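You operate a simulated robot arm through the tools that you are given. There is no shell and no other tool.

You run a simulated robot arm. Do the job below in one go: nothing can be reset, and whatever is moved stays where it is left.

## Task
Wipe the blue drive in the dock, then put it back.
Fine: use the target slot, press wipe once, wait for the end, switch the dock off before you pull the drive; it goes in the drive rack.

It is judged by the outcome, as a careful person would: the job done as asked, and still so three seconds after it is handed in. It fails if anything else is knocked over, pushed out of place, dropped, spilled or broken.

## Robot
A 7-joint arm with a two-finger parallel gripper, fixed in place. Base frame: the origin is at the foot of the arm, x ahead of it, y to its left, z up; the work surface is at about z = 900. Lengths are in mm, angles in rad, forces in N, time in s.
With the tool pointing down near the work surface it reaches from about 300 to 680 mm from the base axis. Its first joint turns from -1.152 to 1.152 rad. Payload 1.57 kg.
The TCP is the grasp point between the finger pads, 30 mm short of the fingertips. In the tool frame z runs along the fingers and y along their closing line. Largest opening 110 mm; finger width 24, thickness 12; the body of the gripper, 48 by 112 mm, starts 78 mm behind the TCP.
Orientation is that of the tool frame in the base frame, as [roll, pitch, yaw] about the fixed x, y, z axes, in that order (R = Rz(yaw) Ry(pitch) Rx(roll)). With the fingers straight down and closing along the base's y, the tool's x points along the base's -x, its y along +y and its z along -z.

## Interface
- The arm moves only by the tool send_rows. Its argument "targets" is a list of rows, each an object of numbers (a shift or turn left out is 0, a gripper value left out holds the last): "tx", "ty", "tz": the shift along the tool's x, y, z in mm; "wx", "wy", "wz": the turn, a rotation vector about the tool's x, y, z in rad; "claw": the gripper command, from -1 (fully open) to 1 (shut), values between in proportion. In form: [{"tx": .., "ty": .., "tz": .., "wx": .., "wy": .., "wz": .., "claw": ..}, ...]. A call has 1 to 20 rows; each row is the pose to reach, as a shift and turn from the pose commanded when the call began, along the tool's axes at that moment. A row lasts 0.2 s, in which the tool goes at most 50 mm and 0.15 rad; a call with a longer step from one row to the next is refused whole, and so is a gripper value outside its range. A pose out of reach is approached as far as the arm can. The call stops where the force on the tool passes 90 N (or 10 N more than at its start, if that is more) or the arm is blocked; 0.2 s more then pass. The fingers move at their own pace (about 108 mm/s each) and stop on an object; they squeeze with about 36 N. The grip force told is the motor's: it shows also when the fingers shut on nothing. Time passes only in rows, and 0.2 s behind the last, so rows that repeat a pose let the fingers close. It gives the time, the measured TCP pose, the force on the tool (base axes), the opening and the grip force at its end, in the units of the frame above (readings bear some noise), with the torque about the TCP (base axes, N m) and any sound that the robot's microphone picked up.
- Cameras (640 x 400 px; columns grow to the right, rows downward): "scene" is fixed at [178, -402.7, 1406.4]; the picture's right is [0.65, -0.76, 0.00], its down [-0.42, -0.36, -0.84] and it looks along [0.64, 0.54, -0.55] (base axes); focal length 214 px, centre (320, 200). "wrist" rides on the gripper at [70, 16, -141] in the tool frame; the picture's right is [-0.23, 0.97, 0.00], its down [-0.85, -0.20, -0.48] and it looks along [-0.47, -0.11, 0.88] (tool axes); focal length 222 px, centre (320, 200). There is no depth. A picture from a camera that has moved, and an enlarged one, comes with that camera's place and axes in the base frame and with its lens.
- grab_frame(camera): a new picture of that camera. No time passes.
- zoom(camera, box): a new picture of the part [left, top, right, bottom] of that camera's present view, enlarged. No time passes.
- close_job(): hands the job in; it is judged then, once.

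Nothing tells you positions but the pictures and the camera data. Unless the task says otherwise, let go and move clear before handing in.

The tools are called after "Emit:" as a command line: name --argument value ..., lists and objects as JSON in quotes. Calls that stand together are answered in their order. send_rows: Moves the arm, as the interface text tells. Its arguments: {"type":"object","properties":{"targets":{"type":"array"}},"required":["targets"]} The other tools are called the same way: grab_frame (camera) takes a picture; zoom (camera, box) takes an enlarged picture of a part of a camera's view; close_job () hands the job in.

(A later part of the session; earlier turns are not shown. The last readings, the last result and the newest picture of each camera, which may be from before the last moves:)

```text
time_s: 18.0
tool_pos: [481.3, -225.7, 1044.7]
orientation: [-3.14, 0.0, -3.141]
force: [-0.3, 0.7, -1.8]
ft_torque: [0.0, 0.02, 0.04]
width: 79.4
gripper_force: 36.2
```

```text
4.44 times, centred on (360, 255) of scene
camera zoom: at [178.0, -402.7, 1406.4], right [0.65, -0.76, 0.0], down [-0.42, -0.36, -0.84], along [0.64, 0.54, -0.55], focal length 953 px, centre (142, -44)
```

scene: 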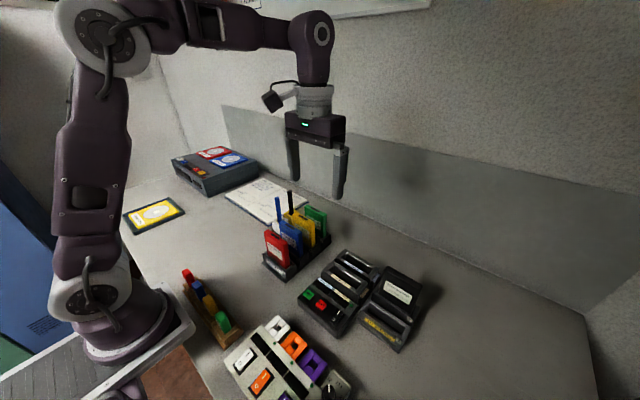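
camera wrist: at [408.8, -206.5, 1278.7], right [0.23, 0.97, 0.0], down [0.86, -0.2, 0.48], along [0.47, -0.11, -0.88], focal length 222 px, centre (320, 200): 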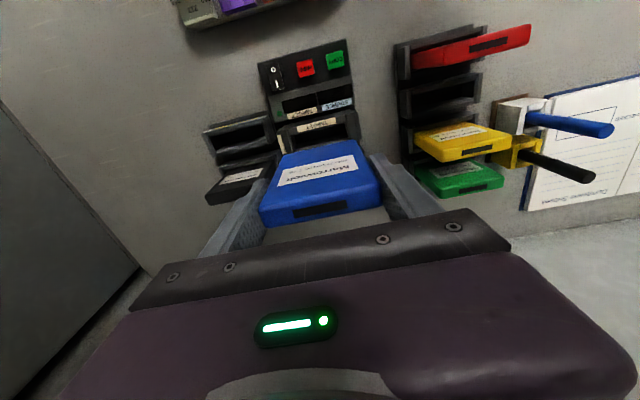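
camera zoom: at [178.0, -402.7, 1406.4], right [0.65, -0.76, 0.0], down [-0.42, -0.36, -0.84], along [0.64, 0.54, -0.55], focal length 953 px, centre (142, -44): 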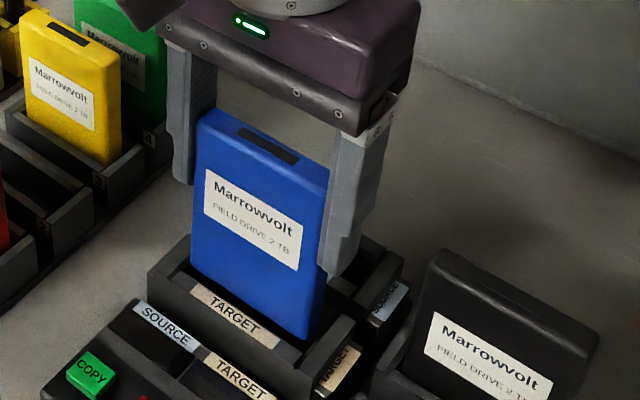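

No contact yet, and the drive's bottom is at about the slot rim with centring still good. I'll continue down slowly with a slight x trim.

Emit:
send_rows --targets '[{"tx": 0.8, "ty": -0.2, "tz": 3}, {"tx": 0.8, "ty": -0.2, "tz": 6}, {"tx": 0.8, "ty": -0.2, "tz": 9}, {"tx": 0.8, "ty": -0.2, "tz": 12}, {"tx": 0.8, "ty": -0.2, "tz": 12}]'

Emit:
zoom --camera "wrist" --box '[270, 105, 380, 170]'

Emit:
zoom --camera "scene" --box '[310, 210, 410, 300]'

```text
time_s: 19.2
tool_pos: [480.1, -224.9, 1032.9]
orientation: [3.142, 0.0, 3.141]
force: [0.3, -0.4, -1.9]
ft_torque: [-0.02, 0.02, 0.0]
width: 79.5
gripper_force: 36.1
```

```text
5.82 times, centred on (325, 138) of wrist
camera zoom: at [410.7, -208.4, 1173.4], right [0.23, 0.97, 0.0], down [0.86, -0.2, 0.48], along [0.47, -0.11, -0.88], focal length 1292 px, centre (291, 564)
```

zoom: 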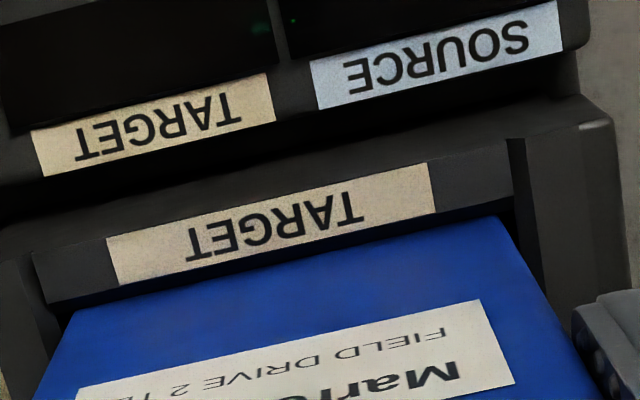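

```text
4.44 times, centred on (360, 255) of scene
camera zoom: at [178.0, -402.7, 1406.4], right [0.65, -0.76, 0.0], down [-0.42, -0.36, -0.84], along [0.64, 0.54, -0.55], focal length 953 px, centre (142, -44)
```

zoom: 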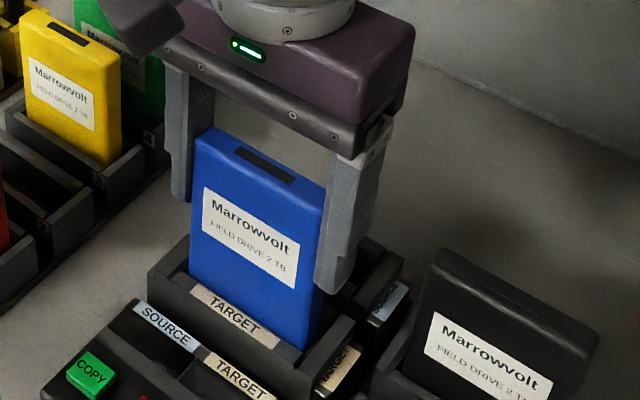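

The drive has entered the slot mouth without contact. Continuing down in small steps until it seats.

Emit:
send_rows --targets '[{"tz": 2}, {"tz": 4}, {"tz": 6}, {"tz": 8}, {"tz": 8}]'

Emit:
zoom --camera "wrist" --box '[270, 105, 380, 170]'

```text
time_s: 20.4
tool_pos: [479.3, -226.4, 1025.5]
orientation: [3.141, 0.0, 3.141]
force: [0.9, -0.6, -1.6]
ft_torque: [-0.02, -0.09, 0.03]
width: 79.6
gripper_force: 35.9
```

```text
5.82 times, centred on (325, 138) of wrist
camera zoom: at [410.5, -208.6, 1166.0], right [0.23, 0.97, 0.0], down [0.85, -0.2, 0.48], along [0.47, -0.11, -0.88], focal length 1292 px, centre (291, 564)
```

zoom: 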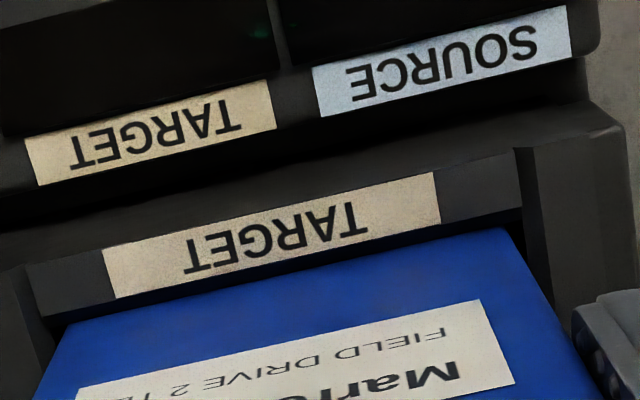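

Emit:
send_rows --targets '[{"tx": -0.4, "tz": 2}, {"tx": -0.4, "tz": 4}, {"tx": -0.4, "tz": 6}, {"tx": -0.4, "tz": 8}, {"tx": -0.4, "tz": 8}]'

Emit:
zoom --camera "wrist" --box '[270, 105, 380, 170]'

```text
time_s: 21.6
tool_pos: [479.6, -226.3, 1016.6]
orientation: [3.141, 0.0, -3.14]
force: [0.3, -0.8, -2.6]
ft_torque: [-0.04, 0.0, -0.02]
width: 79.7
gripper_force: 35.9
```

```text
5.82 times, centred on (325, 138) of wrist
camera zoom: at [410.8, -209.2, 1156.6], right [0.23, 0.97, 0.0], down [0.86, -0.2, 0.48], along [0.47, -0.11, -0.88], focal length 1292 px, centre (291, 564)
```

zoom: 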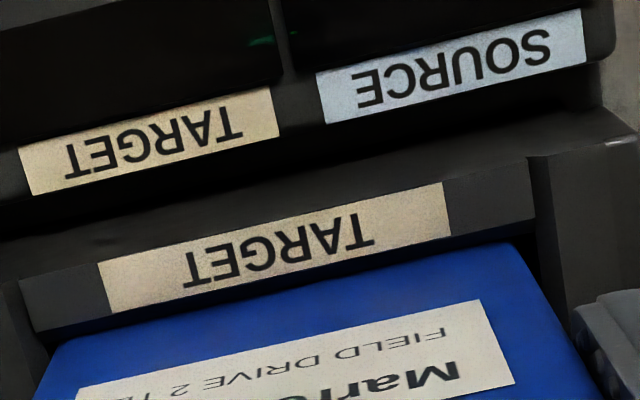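

Emit:
send_rows --targets '[{"ty": 0.6, "tz": 1}, {"ty": 0.6, "tz": 2}, {"ty": 0.6, "tz": 3}, {"ty": 0.6, "tz": 4}, {"ty": 0.6, "tz": 5}]'

Emit:
zoom --camera "wrist" --box '[270, 105, 380, 170]'

```text
time_s: 22.8
tool_pos: [481.2, -225.6, 1011.1]
orientation: [3.141, 0.0, -3.141]
force: [-0.4, 0.2, -1.7]
ft_torque: [-0.01, -0.02, -0.02]
width: 79.7
gripper_force: 36.3
```

```text
5.82 times, centred on (325, 138) of wrist
camera zoom: at [412.4, -208.1, 1152.2], right [0.23, 0.97, 0.0], down [0.86, -0.2, 0.48], along [0.47, -0.11, -0.88], focal length 1292 px, centre (291, 564)
```

zoom: 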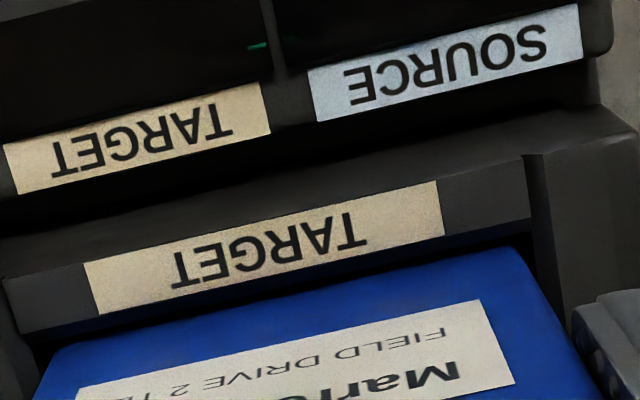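

Emit:
send_rows --targets '[{"tx": 0.6, "tz": 1}, {"tx": 0.6, "tz": 2}, {"tx": 0.6, "tz": 3}, {"tx": 0.6, "tz": 4}, {"tx": 0.6, "tz": 5}]'

Emit:
zoom --camera "wrist" --box '[270, 105, 380, 170]'

Emit:
zoom --camera "scene" --box '[310, 210, 410, 300]'

```text
time_s: 24.0
tool_pos: [480.9, -225.8, 1005.7]
orientation: [-3.14, 0.0, 3.141]
force: [0.3, -0.2, -2.2]
ft_torque: [0.0, 0.01, 0.0]
width: 79.8
gripper_force: 35.4
```

```text
5.82 times, centred on (325, 138) of wrist
camera zoom: at [411.6, -207.9, 1146.9], right [0.23, 0.97, 0.0], down [0.86, -0.2, 0.48], along [0.47, -0.11, -0.88], focal length 1292 px, centre (291, 564)
```

zoom: 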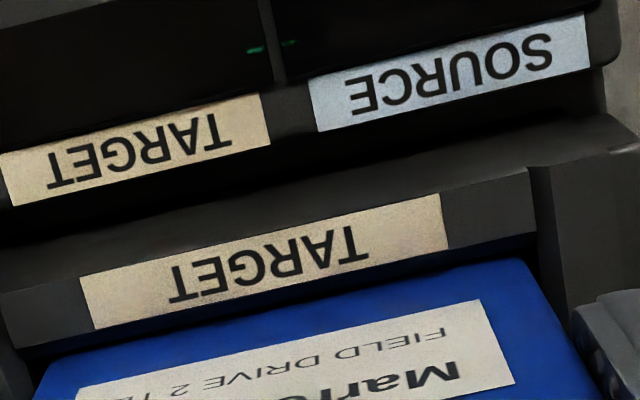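

```text
4.44 times, centred on (360, 255) of scene
camera zoom: at [178.0, -402.7, 1406.4], right [0.65, -0.76, 0.0], down [-0.42, -0.36, -0.84], along [0.64, 0.54, -0.55], focal length 953 px, centre (142, -44)
```

zoom: 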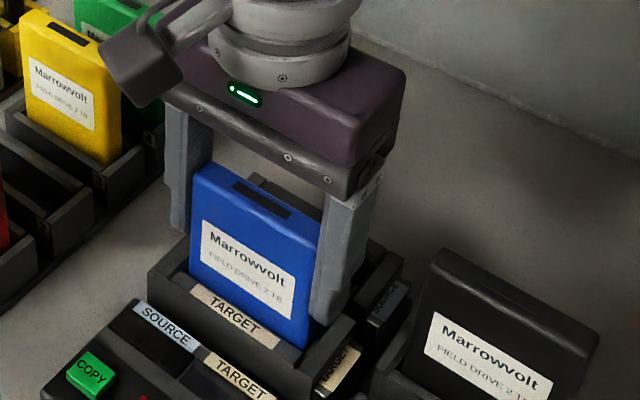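

Emit:
send_rows --targets '[{"ty": -0.3, "tz": 1}, {"ty": -0.3, "tz": 2}, {"ty": -0.3, "tz": 3}, {"ty": -0.3, "tz": 4}, {"ty": -0.3, "tz": 5}]'

Emit:
zoom --camera "scene" --box '[330, 240, 390, 290]'

Emit:
grab_frame --camera "wrist"

```text
time_s: 25.2
tool_pos: [480.8, -225.5, 1002.6]
orientation: [-3.138, 0.004, 3.141]
force: [-1.8, -2.9, 32.8]
ft_torque: [0.34, 0.04, 0.0]
width: 80.0
gripper_force: 35.9
```

```text
8.00 times, centred on (360, 265) of scene
camera zoom: at [177.4, -402.5, 1406.5], right [0.65, -0.76, 0.0], down [-0.42, -0.36, -0.84], along [0.64, 0.54, -0.55], focal length 1716 px, centre (0, -320)
```

zoom: 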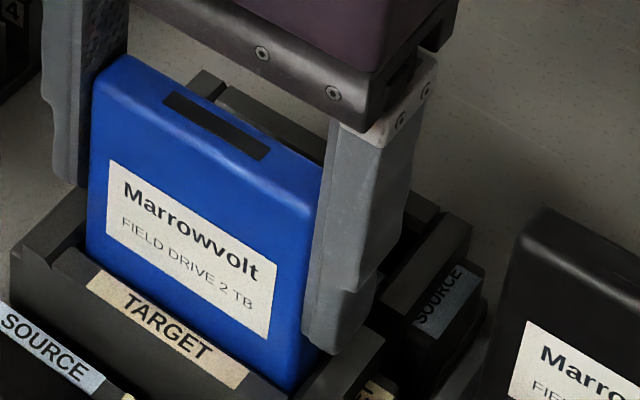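

```text
taken
camera wrist: at [411.0, -207.9, 1143.5], right [0.23, 0.97, 0.0], down [0.85, -0.2, 0.48], along [0.47, -0.11, -0.88], focal length 222 px, centre (320, 200)
```

wrist: 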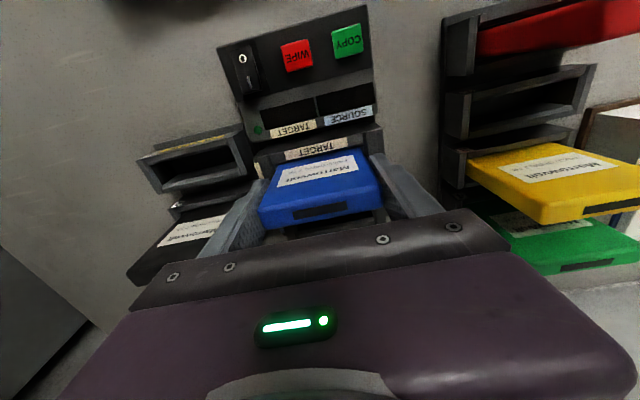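

The drive met the floor of the slot at about 33 N with TCP z = 1002.5, close to its rack height, so it's seated. I'll relieve the push, open the fingers modestly and look.

Emit:
send_rows --targets '[{"tz": -1.5}, {"tz": -1.5, "claw": -0.4}, {"tz": -1.5, "claw": -0.75}, {"tz": -1.5, "claw": -0.75}, {"tz": -1.5, "claw": -0.75}]'

Emit:
zoom --camera "wrist" --box '[220, 80, 420, 220]'

Emit:
zoom --camera "scene" --box '[330, 230, 390, 290]'

```text
time_s: 26.4
tool_pos: [480.1, -224.4, 1002.5]
orientation: [-3.14, -0.001, 3.141]
force: [0.5, 0.8, 0.1]
ft_torque: [-0.02, -0.01, 0.02]
width: 96.5
gripper_force: 0.0
```

```text
2.86 times, centred on (320, 150) of wrist
camera zoom: at [411.2, -207.3, 1143.6], right [0.23, 0.97, 0.0], down [0.86, -0.2, 0.48], along [0.47, -0.11, -0.88], focal length 635 px, centre (320, 343)
```

zoom: 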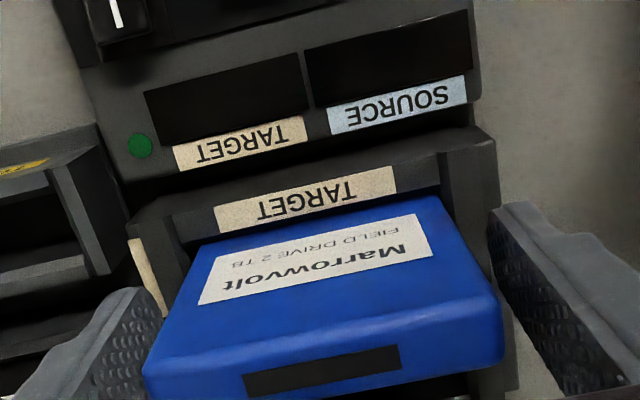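

```text
6.67 times, centred on (360, 260) of scene
camera zoom: at [178.0, -402.7, 1406.4], right [0.65, -0.76, 0.0], down [-0.42, -0.36, -0.84], along [0.64, 0.54, -0.55], focal length 1430 px, centre (53, -200)
```

zoom: 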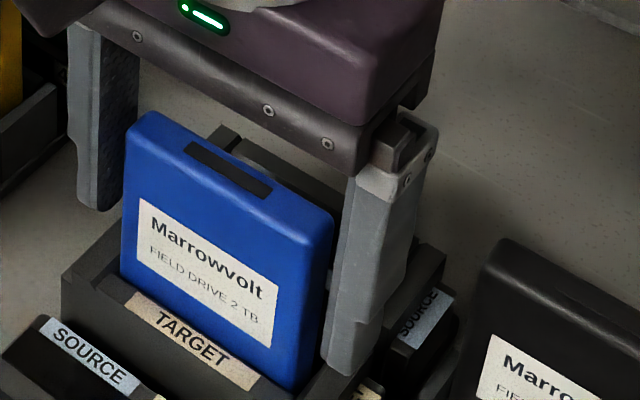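

Released; the drive stands in the TARGET slot. I'll raise the gripper straight up clear of it and look at the dock.

Emit:
send_rows --targets '[{"tz": -10}, {"tz": -25}, {"tz": -45}, {"tz": -65}, {"tz": -85}, {"tz": -105}, {"tz": -105}]'

Emit:
grab_frame --camera "wrist"

Emit:
zoom --camera "wrist" --box '[240, 20, 400, 200]'

Emit:
zoom --camera "scene" --box '[290, 220, 430, 340]'

```text
time_s: 28.0
tool_pos: [482.7, -223.8, 1107.2]
orientation: [-3.141, 0.001, 3.141]
force: [-0.6, 1.1, 0.7]
ft_torque: [0.02, 0.0, 0.0]
width: 96.4
gripper_force: 0.1
```

```text
taken
camera wrist: at [413.1, -207.6, 1248.0], right [0.23, 0.97, 0.0], down [0.86, -0.2, 0.48], along [0.47, -0.11, -0.88], focal length 222 px, centre (320, 200)
```

wrist: 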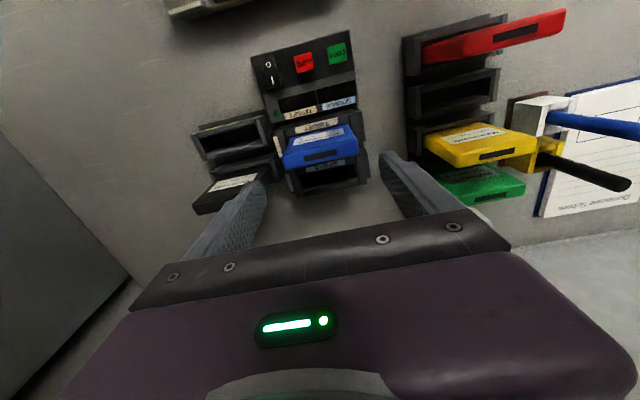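

```text
2.22 times, centred on (320, 110) of wrist
camera zoom: at [413.1, -207.6, 1248.0], right [0.23, 0.97, 0.0], down [0.86, -0.2, 0.48], along [0.47, -0.11, -0.88], focal length 494 px, centre (320, 400)
```

zoom: 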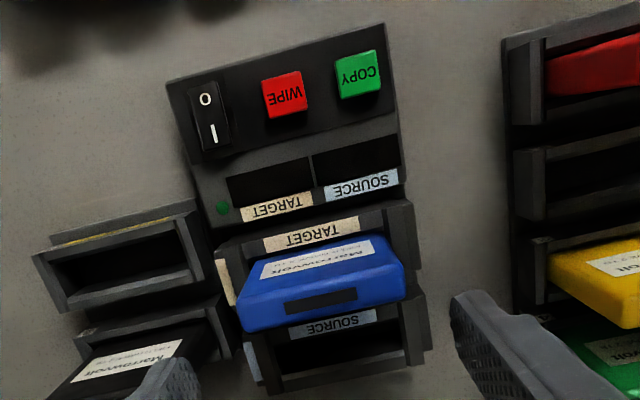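

```text
3.33 times, centred on (360, 280) of scene
camera zoom: at [178.0, -402.7, 1406.4], right [0.65, -0.76, 0.0], down [-0.42, -0.36, -0.84], along [0.64, 0.54, -0.55], focal length 715 px, centre (187, -67)
```

zoom: 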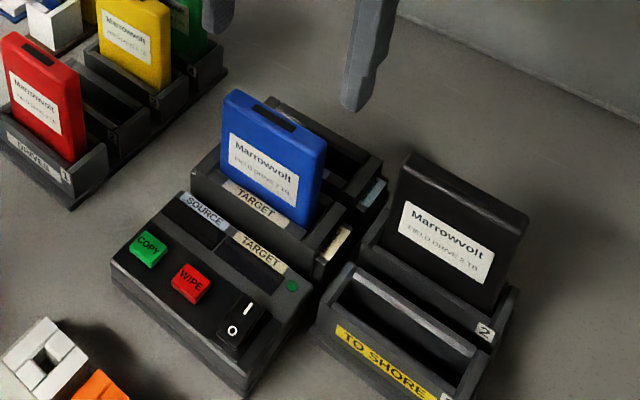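

The blue drive sits upright in TARGET; the rocker's "I" half is still raised (off). I'll shut the gripper and move above the rocker's "I" half, around (410, -265).

Emit:
send_rows --targets '[{"tx": 20, "ty": -11, "tz": 0, "claw": 1}, {"tx": 45, "ty": -25, "tz": 0, "claw": 1}, {"tx": 73, "ty": -41.4, "tz": 0, "claw": 1}, {"tx": 73, "ty": -41.4, "tz": 30, "claw": 1}, {"tx": 73, "ty": -41.4, "tz": 60, "claw": 1}, {"tx": 73, "ty": -41.4, "tz": 87, "claw": 1}, {"tx": 73, "ty": -41.4, "tz": 87, "claw": 1}]'

Emit:
grab_frame --camera "wrist"

Emit:
zoom --camera "wrist" --box '[240, 80, 400, 220]'

Emit:
zoom --camera "scene" --box '[290, 220, 430, 340]'

```text
time_s: 29.6
tool_pos: [402.7, -266.8, 1020.0]
orientation: [-3.142, 0.0, 3.141]
force: [-1.0, 0.1, 0.4]
ft_torque: [-0.01, -0.02, 0.01]
width: 0.0
gripper_force: 21.8
```

```text
taken
camera wrist: at [334.4, -249.2, 1160.8], right [0.23, 0.97, 0.0], down [0.86, -0.2, 0.48], along [0.47, -0.11, -0.88], focal length 222 px, centre (320, 200)
```

wrist: 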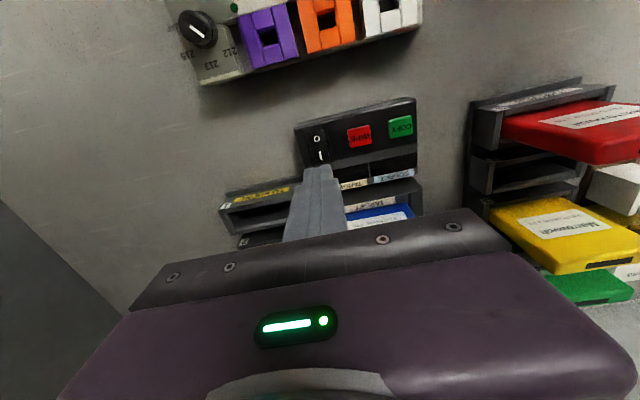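

```text
2.86 times, centred on (320, 150) of wrist
camera zoom: at [334.4, -249.2, 1160.8], right [0.23, 0.97, 0.0], down [0.86, -0.2, 0.48], along [0.47, -0.11, -0.88], focal length 635 px, centre (320, 343)
```

zoom: 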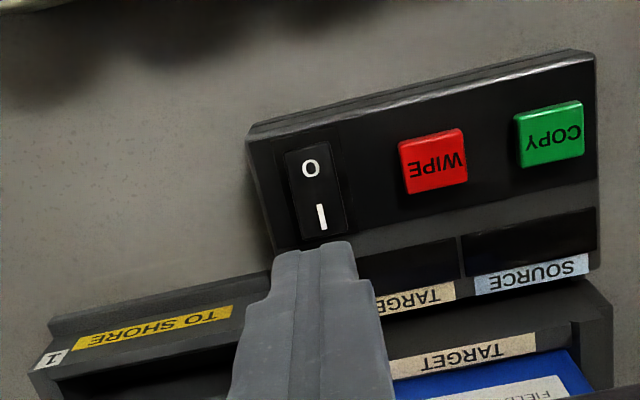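

```text
3.33 times, centred on (360, 280) of scene
camera zoom: at [178.0, -402.7, 1406.4], right [0.65, -0.76, 0.0], down [-0.42, -0.36, -0.84], along [0.64, 0.54, -0.55], focal length 715 px, centre (187, -67)
```

zoom: 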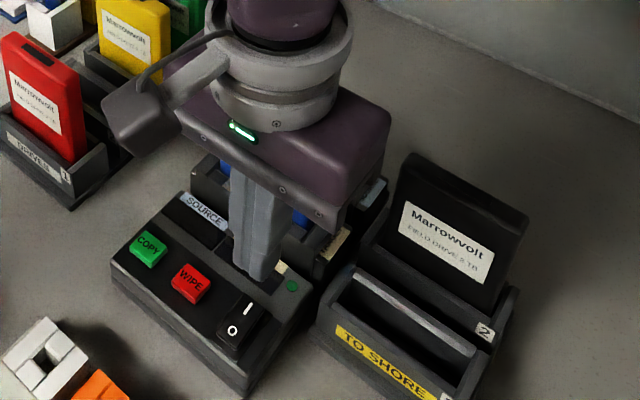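

The I half of the rocker spans about x 395–411 at y = -264.6; my closed tip is at x = 404.4. I'll shift 5 mm forward and lower to just above it.

Emit:
send_rows --targets '[{"tx": -5, "ty": 0.6, "tz": 5}, {"tx": -5, "ty": 0.6, "tz": 18}, {"tx": -5, "ty": 0.6, "tz": 30}, {"tx": -5, "ty": 0.6, "tz": 38}, {"tx": -5, "ty": 0.6, "tz": 38}, {"tx": -5, "ty": 0.6, "tz": 38}]'

Emit:
zoom --camera "wrist" --box '[240, 80, 400, 220]'

Emit:
zoom --camera "scene" --box '[310, 250, 390, 320]'

```text
time_s: 31.0
tool_pos: [411.2, -264.9, 981.4]
orientation: [3.141, -0.001, 3.141]
force: [-0.3, 0.5, -1.0]
ft_torque: [-0.02, 0.0, 0.02]
width: 0.0
gripper_force: 20.9
```

```text
2.86 times, centred on (320, 150) of wrist
camera zoom: at [341.6, -248.9, 1123.1], right [0.23, 0.97, 0.0], down [0.86, -0.2, 0.48], along [0.47, -0.11, -0.88], focal length 635 px, centre (320, 343)
```

zoom: 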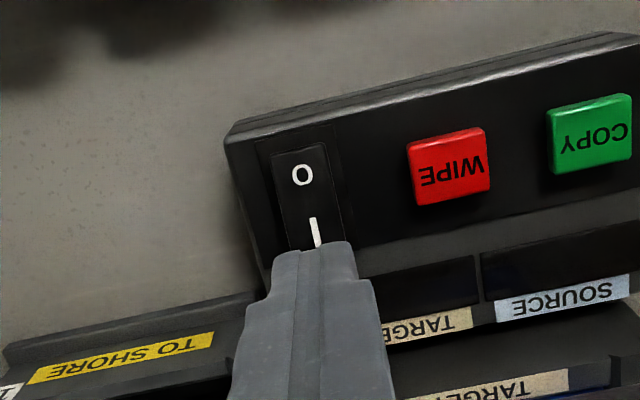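

```text
5.71 times, centred on (350, 285) of scene
camera zoom: at [178.0, -402.7, 1406.4], right [0.65, -0.76, 0.0], down [-0.42, -0.36, -0.84], along [0.64, 0.54, -0.55], focal length 1226 px, centre (149, -286)
```

zoom: 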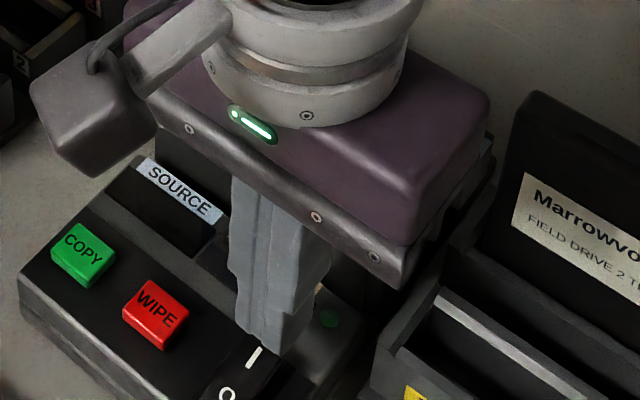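

Emit:
send_rows --targets '[{"tx": 2.6, "ty": 0.2, "tz": 2}, {"tx": 2.6, "ty": 0.2, "tz": 4}, {"tx": 2.6, "ty": 0.2, "tz": 4}]'

Emit:
zoom --camera "wrist" --box '[280, 110, 360, 180]'

Emit:
zoom --camera "scene" --box '[325, 280, 375, 320]'

```text
time_s: 31.8
tool_pos: [410.1, -265.3, 977.5]
orientation: [-3.141, 0.0, 3.141]
force: [0.3, -0.6, 0.0]
ft_torque: [0.0, 0.0, 0.0]
width: 0.1
gripper_force: 21.3
```

```text
5.71 times, centred on (320, 145) of wrist
camera zoom: at [340.5, -249.1, 1118.4], right [0.23, 0.97, 0.0], down [0.86, -0.2, 0.48], along [0.47, -0.11, -0.88], focal length 1269 px, centre (320, 514)
```

zoom: 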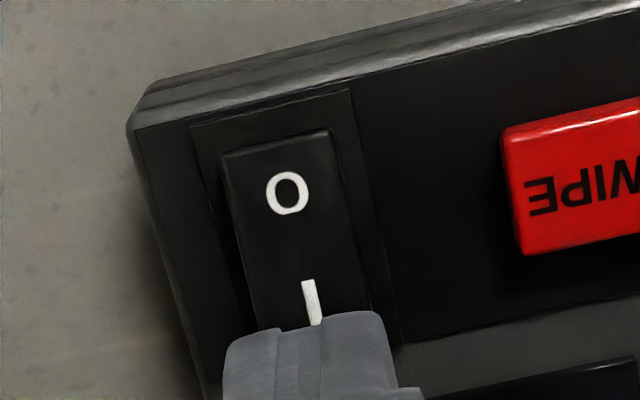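

```text
10.00 times, centred on (350, 300) of scene
camera zoom: at [178.0, -402.7, 1406.4], right [0.65, -0.76, 0.0], down [-0.42, -0.36, -0.84], along [0.64, 0.54, -0.55], focal length 2145 px, centre (20, -800)
```

zoom: 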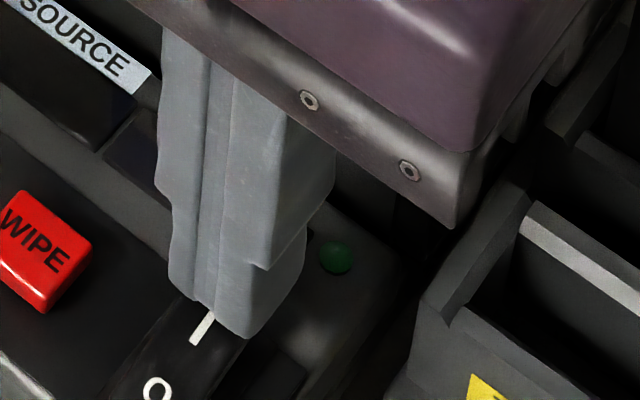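

The closed tip is right over the "I" half. Pressing down slowly now.

Emit:
send_rows --targets '[{"tx": 0.5, "tz": 1.5}, {"tx": 0.5, "tz": 3}, {"tx": 0.5, "tz": 4.5}, {"tx": 0.5, "tz": 6}]'

Emit:
zoom --camera "wrist" --box '[280, 110, 360, 180]'

Emit:
zoom --camera "scene" --box '[325, 280, 375, 320]'

```text
time_s: 32.8
tool_pos: [409.3, -267.1, 972.1]
orientation: [3.142, -0.001, 3.141]
force: [0.9, 0.3, 0.4]
ft_torque: [0.03, -0.03, 0.04]
width: 0.0
gripper_force: 21.3
```

```text
5.71 times, centred on (320, 145) of wrist
camera zoom: at [340.2, -250.3, 1113.7], right [0.23, 0.97, 0.0], down [0.85, -0.2, 0.48], along [0.47, -0.11, -0.88], focal length 1269 px, centre (320, 514)
```

zoom: 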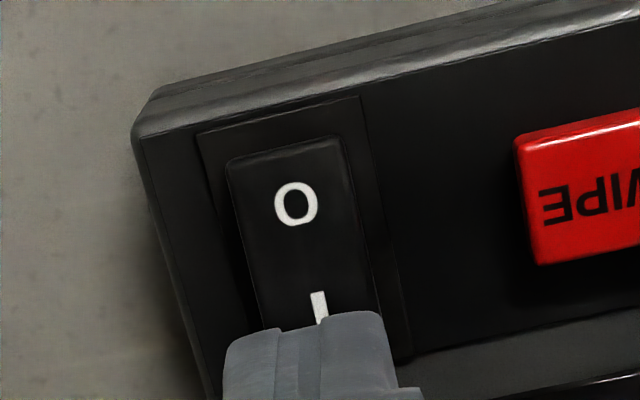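

```text
10.00 times, centred on (350, 300) of scene
camera zoom: at [178.0, -402.7, 1406.4], right [0.65, -0.76, 0.0], down [-0.42, -0.36, -0.84], along [0.64, 0.54, -0.55], focal length 2145 px, centre (20, -800)
```

zoom: 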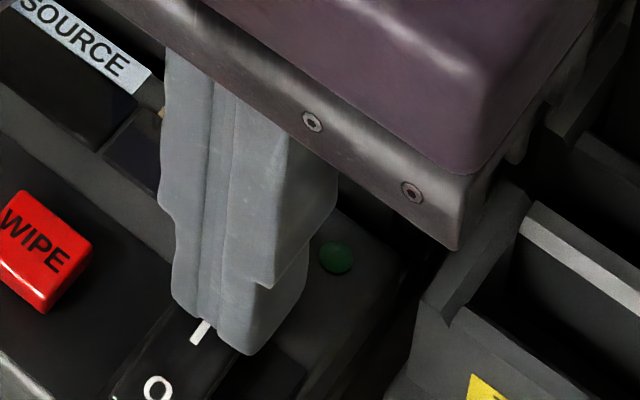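

Emit:
send_rows --targets '[{"ty": 1.2, "tz": 1}, {"ty": 1.2, "tz": 2}, {"ty": 1.2, "tz": 3}, {"ty": 1.2, "tz": 4}]'

Emit:
zoom --camera "scene" --box '[325, 280, 375, 320]'

```text
time_s: 33.8
tool_pos: [408.9, -266.0, 969.8]
orientation: [-3.139, 0.0, -3.14]
force: [-5.9, -0.6, 45.9]
ft_torque: [0.1, 0.74, 0.42]
width: 0.1
gripper_force: 21.5
```

```text
10.00 times, centred on (350, 300) of scene
camera zoom: at [177.3, -402.3, 1406.6], right [0.65, -0.76, 0.0], down [-0.42, -0.36, -0.84], along [0.64, 0.54, -0.55], focal length 2145 px, centre (20, -800)
```

zoom: 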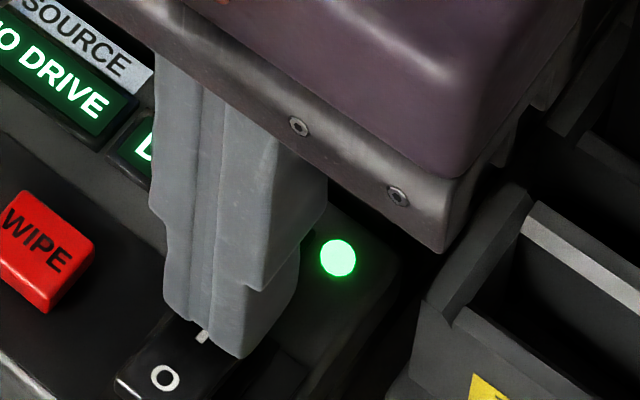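

The dock is on: the LED is lit and the displays show text ("NO DRIVE" on source). I'll lift off and read the TARGET display.

Emit:
send_rows --targets '[{"tz": -5}, {"tz": -20}, {"tz": -45}, {"tz": -60}, {"tz": -60}]'

Emit:
grab_frame --camera "wrist"

Emit:
zoom --camera "wrist" --box '[270, 60, 450, 220]'

Emit:
zoom --camera "scene" --box '[300, 250, 390, 320]'

```text
time_s: 35.0
tool_pos: [410.2, -265.9, 1030.8]
orientation: [-3.141, 0.0, 3.141]
force: [-0.6, 0.2, 0.4]
ft_torque: [-0.01, 0.01, -0.02]
width: 0.0
gripper_force: 21.1
```

```text
taken
camera wrist: at [340.1, -247.4, 1170.0], right [0.23, 0.97, 0.0], down [0.86, -0.2, 0.48], along [0.47, -0.11, -0.88], focal length 222 px, centre (320, 200)
```

wrist: 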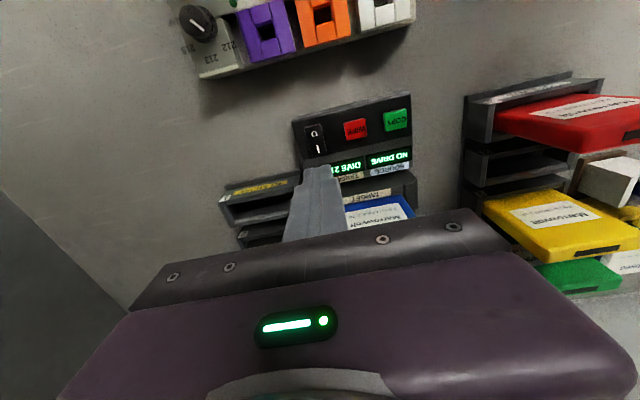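

```text
2.50 times, centred on (360, 140) of wrist
camera zoom: at [340.1, -247.4, 1170.0], right [0.23, 0.97, 0.0], down [0.86, -0.2, 0.48], along [0.47, -0.11, -0.88], focal length 555 px, centre (220, 350)
```

zoom: 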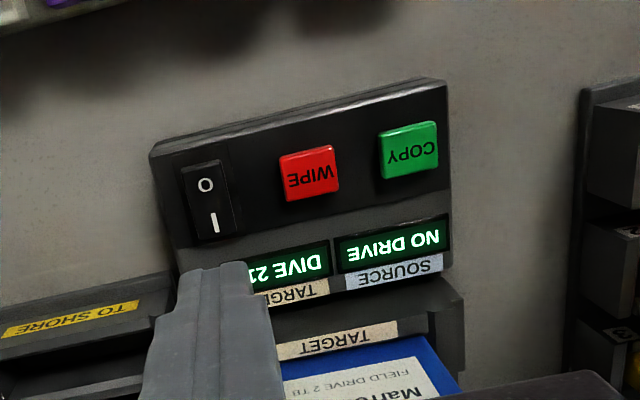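

```text
5.71 times, centred on (345, 285) of scene
camera zoom: at [178.0, -402.7, 1406.4], right [0.65, -0.76, 0.0], down [-0.42, -0.36, -0.84], along [0.64, 0.54, -0.55], focal length 1226 px, centre (177, -286)
```

zoom: 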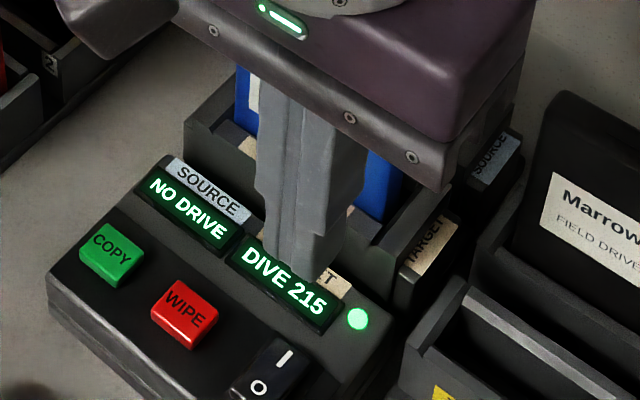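

The TARGET display reads "DIVE 215", so the drive is recognised. Before pressing WIPE I'll glance at the log book and the dial for anything relevant.

Emit:
zoom --camera "scene" --box '[220, 170, 320, 230]'

Emit:
zoom --camera "scene" --box '[220, 0, 440, 40]'

Emit:
zoom --camera "scene" --box '[215, 310, 365, 400]'

```text
6.40 times, centred on (270, 200) of scene
camera zoom: at [178.0, -402.7, 1406.4], right [0.65, -0.76, 0.0], down [-0.42, -0.36, -0.84], along [0.64, 0.54, -0.55], focal length 1373 px, centre (640, 200)
```

zoom: 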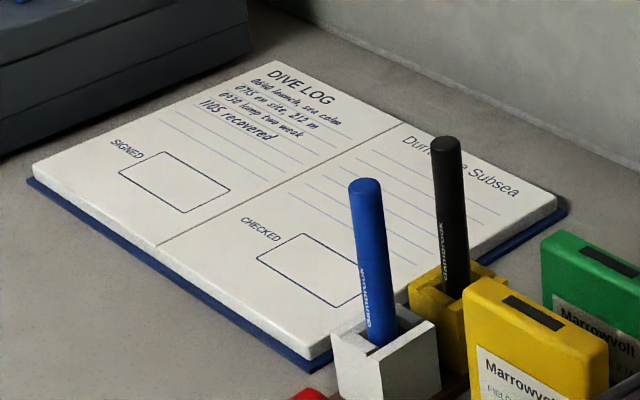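

```text
2.91 times, centred on (330, 20) of scene
camera zoom: at [178.0, -402.7, 1406.4], right [0.65, -0.76, 0.0], down [-0.42, -0.36, -0.84], along [0.64, 0.54, -0.55], focal length 624 px, centre (291, 724)
```

zoom: 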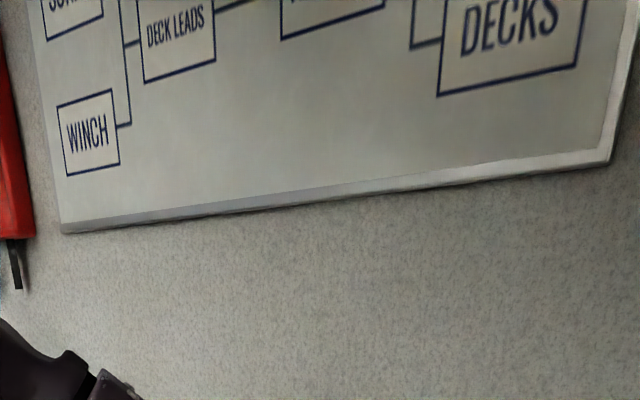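

```text
4.27 times, centred on (290, 355) of scene
camera zoom: at [178.0, -402.7, 1406.4], right [0.65, -0.76, 0.0], down [-0.42, -0.36, -0.84], along [0.64, 0.54, -0.55], focal length 915 px, centre (448, -461)
```

zoom: 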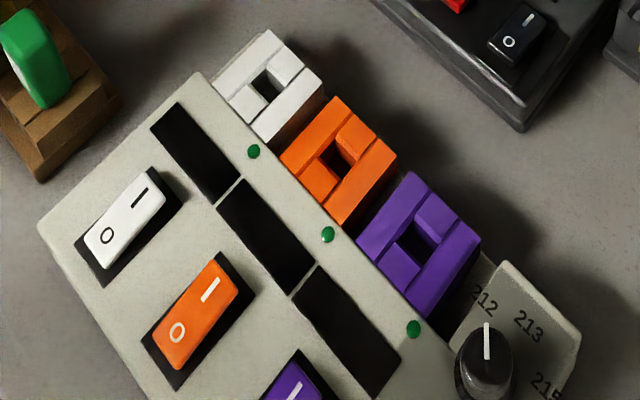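

Nothing contradicts the job, so I'll proceed. WIPE is at about (392, -222.4); moving the closed tip above it.

Emit:
send_rows --targets '[{"tx": 9, "ty": 20}, {"tx": 18.1, "ty": 41}, {"tx": 18.1, "ty": 41, "tz": 15}, {"tx": 18.1, "ty": 41, "tz": 32}, {"tx": 18.1, "ty": 41, "tz": 40}, {"tx": 18.1, "ty": 41, "tz": 40}]'

Emit:
zoom --camera "wrist" --box '[260, 90, 400, 220]'

Emit:
zoom --camera "scene" --box '[300, 250, 390, 320]'

```text
time_s: 36.4
tool_pos: [392.3, -223.2, 988.1]
orientation: [-3.141, 0.0, -3.141]
force: [0.5, 0.5, -0.5]
ft_torque: [0.02, -0.03, -0.02]
width: 0.0
gripper_force: 21.4
```

```text
3.08 times, centred on (330, 155) of wrist
camera zoom: at [322.3, -205.8, 1128.6], right [0.23, 0.97, 0.0], down [0.85, -0.2, 0.48], along [0.47, -0.11, -0.88], focal length 684 px, centre (289, 338)
```

zoom: 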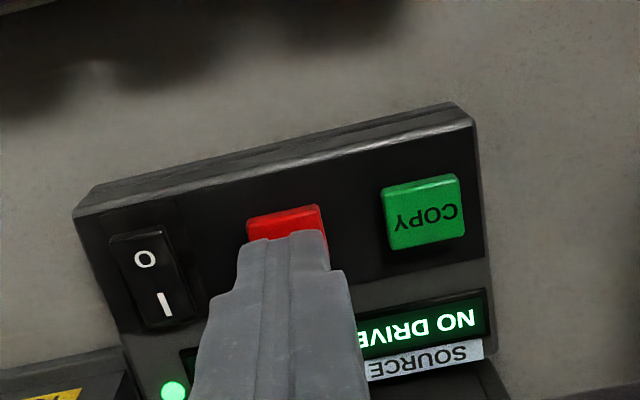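

```text
5.71 times, centred on (345, 285) of scene
camera zoom: at [178.0, -402.7, 1406.4], right [0.65, -0.76, 0.0], down [-0.42, -0.36, -0.84], along [0.64, 0.54, -0.55], focal length 1226 px, centre (177, -286)
```

zoom: 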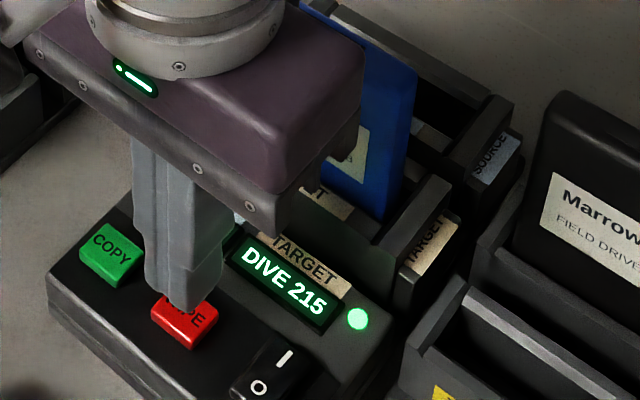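

Tip centred over WIPE. Lowering close, then one slow press.

Emit:
send_rows --targets '[{"ty": -0.4, "tz": 4}, {"ty": -0.4, "tz": 8}, {"ty": -0.4, "tz": 12}, {"ty": -0.4, "tz": 12}]'

Emit:
zoom --camera "scene" --box '[300, 250, 390, 320]'

Emit:
zoom --camera "wrist" --box '[260, 90, 400, 220]'

```text
time_s: 37.4
tool_pos: [392.0, -223.4, 975.7]
orientation: [-3.14, 0.0, -3.142]
force: [-0.2, 0.2, -0.7]
ft_torque: [0.01, 0.01, 0.01]
width: 0.0
gripper_force: 21.0
```

```text
5.71 times, centred on (345, 285) of scene
camera zoom: at [178.0, -402.7, 1406.4], right [0.65, -0.76, 0.0], down [-0.42, -0.36, -0.84], along [0.64, 0.54, -0.55], focal length 1226 px, centre (177, -286)
```

zoom: 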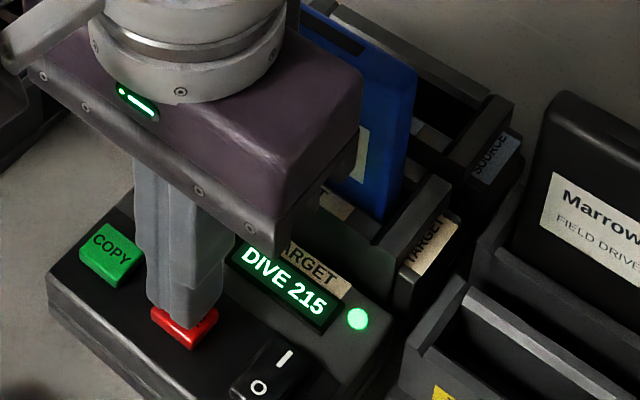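

```text
3.08 times, centred on (330, 155) of wrist
camera zoom: at [322.9, -206.0, 1117.0], right [0.23, 0.97, 0.0], down [0.86, -0.2, 0.48], along [0.47, -0.11, -0.88], focal length 684 px, centre (289, 338)
```

zoom: 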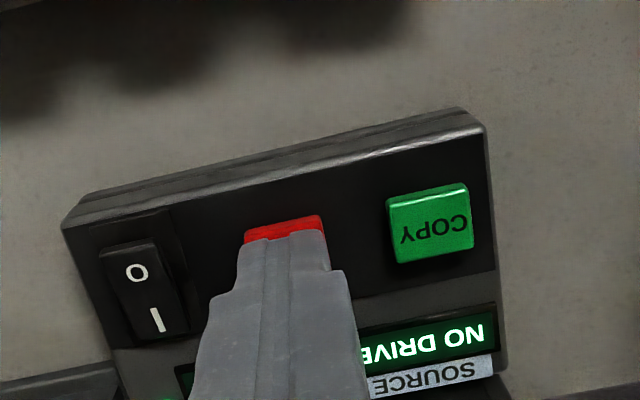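

Emit:
send_rows --targets '[{"tz": 2}, {"tz": 4}, {"tz": 6}, {"tz": 8}]'

Emit:
zoom --camera "scene" --box '[300, 250, 390, 320]'

```text
time_s: 38.4
tool_pos: [390.9, -223.7, 968.2]
orientation: [-3.141, -0.002, -3.14]
force: [0.0, 0.5, 1.5]
ft_torque: [0.03, 0.01, 0.0]
width: 0.1
gripper_force: 21.7
heard: click
```

```text
5.71 times, centred on (345, 285) of scene
camera zoom: at [178.0, -402.7, 1406.4], right [0.65, -0.76, 0.0], down [-0.42, -0.36, -0.84], along [0.64, 0.54, -0.55], focal length 1226 px, centre (177, -286)
```

zoom: 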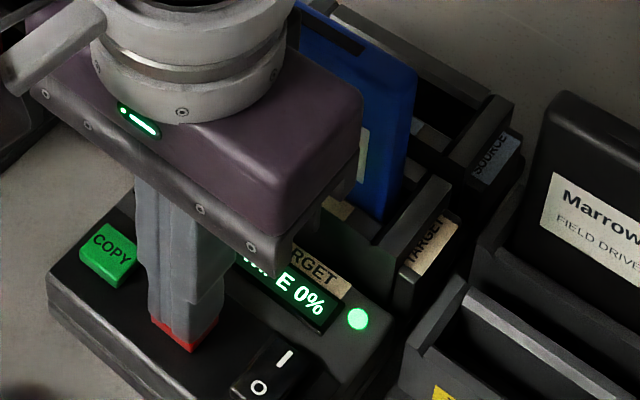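

A click was heard and the TARGET display shows "WIPE 0%". Lifting straight off, then waiting for the end.

Emit:
send_rows --targets '[{"tz": -5}, {"tz": -20}, {"tz": -45}, {"tz": -60}, {"tz": -60}]'

Emit:
zoom --camera "scene" --box '[300, 250, 390, 320]'

```text
time_s: 39.6
tool_pos: [389.2, -223.6, 1029.5]
orientation: [3.141, -0.001, -3.141]
force: [0.4, 0.1, -0.6]
ft_torque: [-0.02, 0.0, -0.01]
width: 0.0
gripper_force: 21.2
```

```text
5.71 times, centred on (345, 285) of scene
camera zoom: at [178.0, -402.7, 1406.4], right [0.65, -0.76, 0.0], down [-0.42, -0.36, -0.84], along [0.64, 0.54, -0.55], focal length 1226 px, centre (177, -286)
```

zoom: 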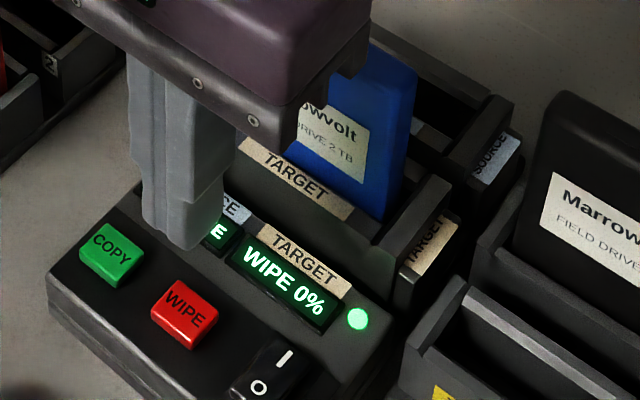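

The wipe is running at 0%. I'll hold still and let time pass.

Emit:
send_rows --targets '[{"tz": 0}, {"tz": 0}, {"tz": 0}, {"tz": 0}, {"tz": 0}, {"tz": 0}, {"tz": 0}, {"tz": 0}, {"tz": 0}, {"tz": 0}, {"tz": 0}, {"tz": 0}, {"tz": 0}, {"tz": 0}, {"tz": 0}, {"tz": 0}, {"tz": 0}, {"tz": 0}, {"tz": 0}, {"tz": 0}]'

Emit:
zoom --camera "scene" --box '[300, 250, 390, 320]'

```text
time_s: 43.8
tool_pos: [390.3, -223.3, 1027.9]
orientation: [3.142, 0.001, -3.141]
force: [0.2, -0.3, -0.1]
ft_torque: [0.03, -0.02, 0.02]
width: 0.2
gripper_force: 21.3
```

```text
5.71 times, centred on (345, 285) of scene
camera zoom: at [178.0, -402.7, 1406.4], right [0.65, -0.76, 0.0], down [-0.42, -0.36, -0.84], along [0.64, 0.54, -0.55], focal length 1226 px, centre (177, -286)
```

zoom: 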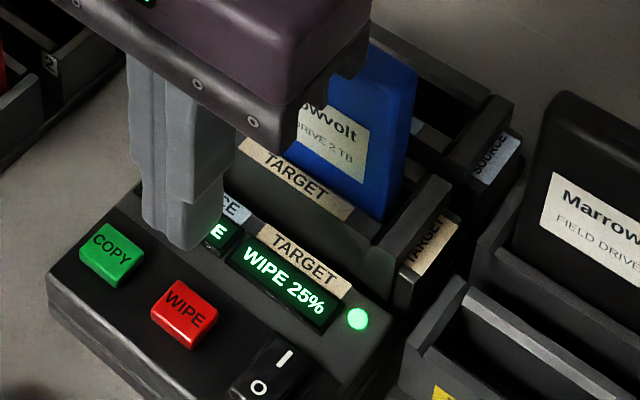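

At 25% after about 5 s; continuing to wait.

Emit:
send_rows --targets '[{"tz": 0}, {"tz": 0}, {"tz": 0}, {"tz": 0}, {"tz": 0}, {"tz": 0}, {"tz": 0}, {"tz": 0}, {"tz": 0}, {"tz": 0}, {"tz": 0}, {"tz": 0}, {"tz": 0}, {"tz": 0}, {"tz": 0}, {"tz": 0}, {"tz": 0}, {"tz": 0}, {"tz": 0}, {"tz": 0}]'

Emit:
send_rows --targets '[{"tz": 0}, {"tz": 0}, {"tz": 0}, {"tz": 0}, {"tz": 0}, {"tz": 0}, {"tz": 0}, {"tz": 0}, {"tz": 0}, {"tz": 0}, {"tz": 0}, {"tz": 0}, {"tz": 0}, {"tz": 0}, {"tz": 0}, {"tz": 0}, {"tz": 0}, {"tz": 0}, {"tz": 0}, {"tz": 0}]'

Emit:
zoom --camera "scene" --box '[300, 250, 390, 320]'

```text
time_s: 48.0
tool_pos: [390.8, -222.7, 1028.6]
orientation: [3.141, 0.0, -3.141]
force: [-0.3, -0.5, 0.9]
ft_torque: [0.04, 0.02, -0.01]
width: 0.2
gripper_force: 21.4
```

```text
time_s: 52.2
tool_pos: [391.3, -221.4, 1028.9]
orientation: [3.14, 0.0, 3.141]
force: [-0.3, 0.4, 0.2]
ft_torque: [-0.01, 0.0, 0.0]
width: 0.0
gripper_force: 21.5
```

```text
5.71 times, centred on (345, 285) of scene
camera zoom: at [178.0, -402.7, 1406.4], right [0.65, -0.76, 0.0], down [-0.42, -0.36, -0.84], along [0.64, 0.54, -0.55], focal length 1226 px, centre (177, -286)
```

zoom: 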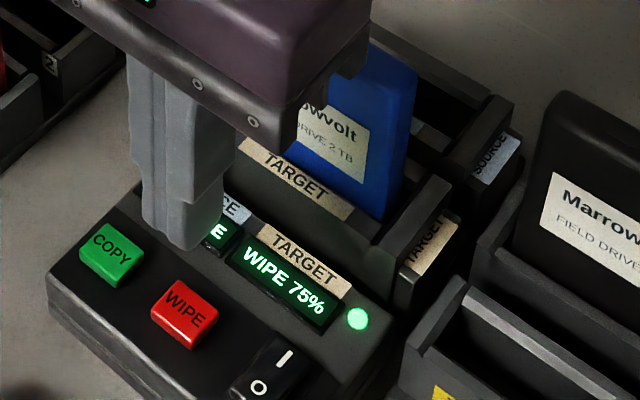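

At 75%; about 5 more seconds should finish it. Waiting further.

Emit:
send_rows --targets '[{"tz": 0}, {"tz": 0}, {"tz": 0}, {"tz": 0}, {"tz": 0}, {"tz": 0}, {"tz": 0}, {"tz": 0}, {"tz": 0}, {"tz": 0}, {"tz": 0}, {"tz": 0}, {"tz": 0}, {"tz": 0}, {"tz": 0}, {"tz": 0}, {"tz": 0}, {"tz": 0}, {"tz": 0}, {"tz": 0}]'

Emit:
send_rows --targets '[{"tz": 0}, {"tz": 0}, {"tz": 0}, {"tz": 0}, {"tz": 0}, {"tz": 0}, {"tz": 0}, {"tz": 0}, {"tz": 0}, {"tz": 0}]'

Emit:
zoom --camera "scene" --box '[300, 250, 390, 320]'

```text
time_s: 56.4
tool_pos: [390.8, -223.1, 1029.6]
orientation: [3.141, -0.001, -3.141]
force: [0.7, -0.3, 0.7]
ft_torque: [-0.02, -0.03, 0.03]
width: 0.0
gripper_force: 21.3
```

```text
time_s: 58.6
tool_pos: [389.5, -223.9, 1028.7]
orientation: [-3.141, 0.001, -3.141]
force: [-0.5, 0.6, 0.1]
ft_torque: [-0.02, 0.03, -0.01]
width: 0.0
gripper_force: 21.2
```

```text
5.71 times, centred on (345, 285) of scene
camera zoom: at [178.0, -402.7, 1406.4], right [0.65, -0.76, 0.0], down [-0.42, -0.36, -0.84], along [0.64, 0.54, -0.55], focal length 1226 px, centre (177, -286)
```

zoom: 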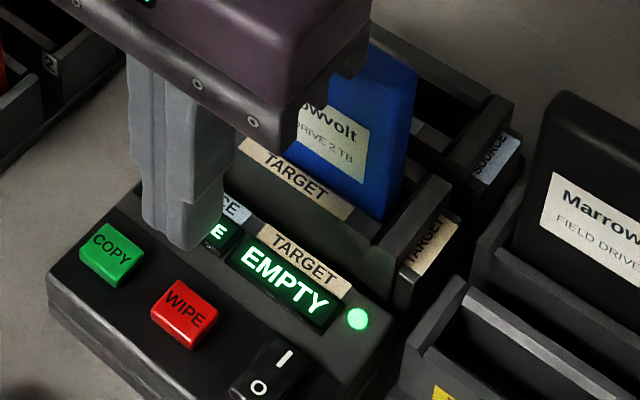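

The display says "EMPTY": the wipe is done. Now I'll move over the "O" half of the rocker (about x = 380, y = -264.6) to switch the dock off.

Emit:
send_rows --targets '[{"tx": 3, "ty": -14}, {"tx": 6, "ty": -28}, {"tx": 10.5, "ty": -42.8}, {"tx": 10.5, "ty": -42.8, "tz": 15}, {"tx": 10.5, "ty": -42.8, "tz": 32}, {"tx": 10.5, "ty": -42.8, "tz": 40}, {"tx": 10.5, "ty": -42.8, "tz": 40}]'

Emit:
zoom --camera "wrist" --box '[260, 90, 400, 220]'

Emit:
zoom --camera "scene" --box '[300, 250, 390, 320]'

```text
time_s: 60.2
tool_pos: [381.1, -266.9, 989.1]
orientation: [3.14, 0.0, -3.142]
force: [-0.6, -0.2, 0.6]
ft_torque: [0.02, 0.02, -0.02]
width: 0.2
gripper_force: 21.4
```

```text
3.08 times, centred on (330, 155) of wrist
camera zoom: at [311.4, -250.0, 1130.4], right [0.23, 0.97, 0.0], down [0.85, -0.2, 0.48], along [0.47, -0.11, -0.88], focal length 684 px, centre (289, 338)
```

zoom: 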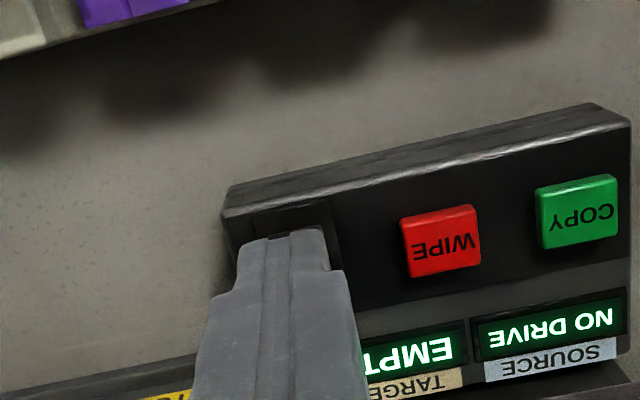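

```text
5.71 times, centred on (345, 285) of scene
camera zoom: at [178.0, -402.7, 1406.4], right [0.65, -0.76, 0.0], down [-0.42, -0.36, -0.84], along [0.64, 0.54, -0.55], focal length 1226 px, centre (177, -286)
```

zoom: 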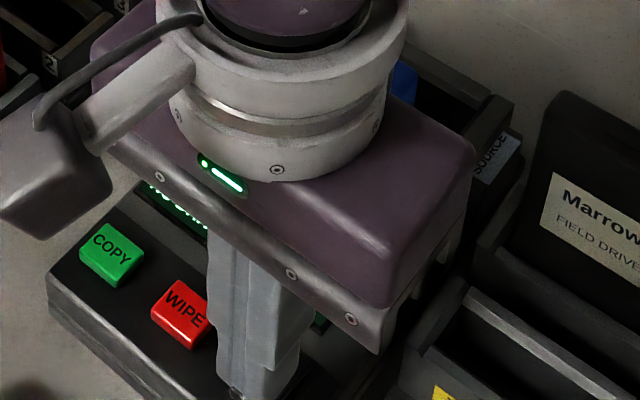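

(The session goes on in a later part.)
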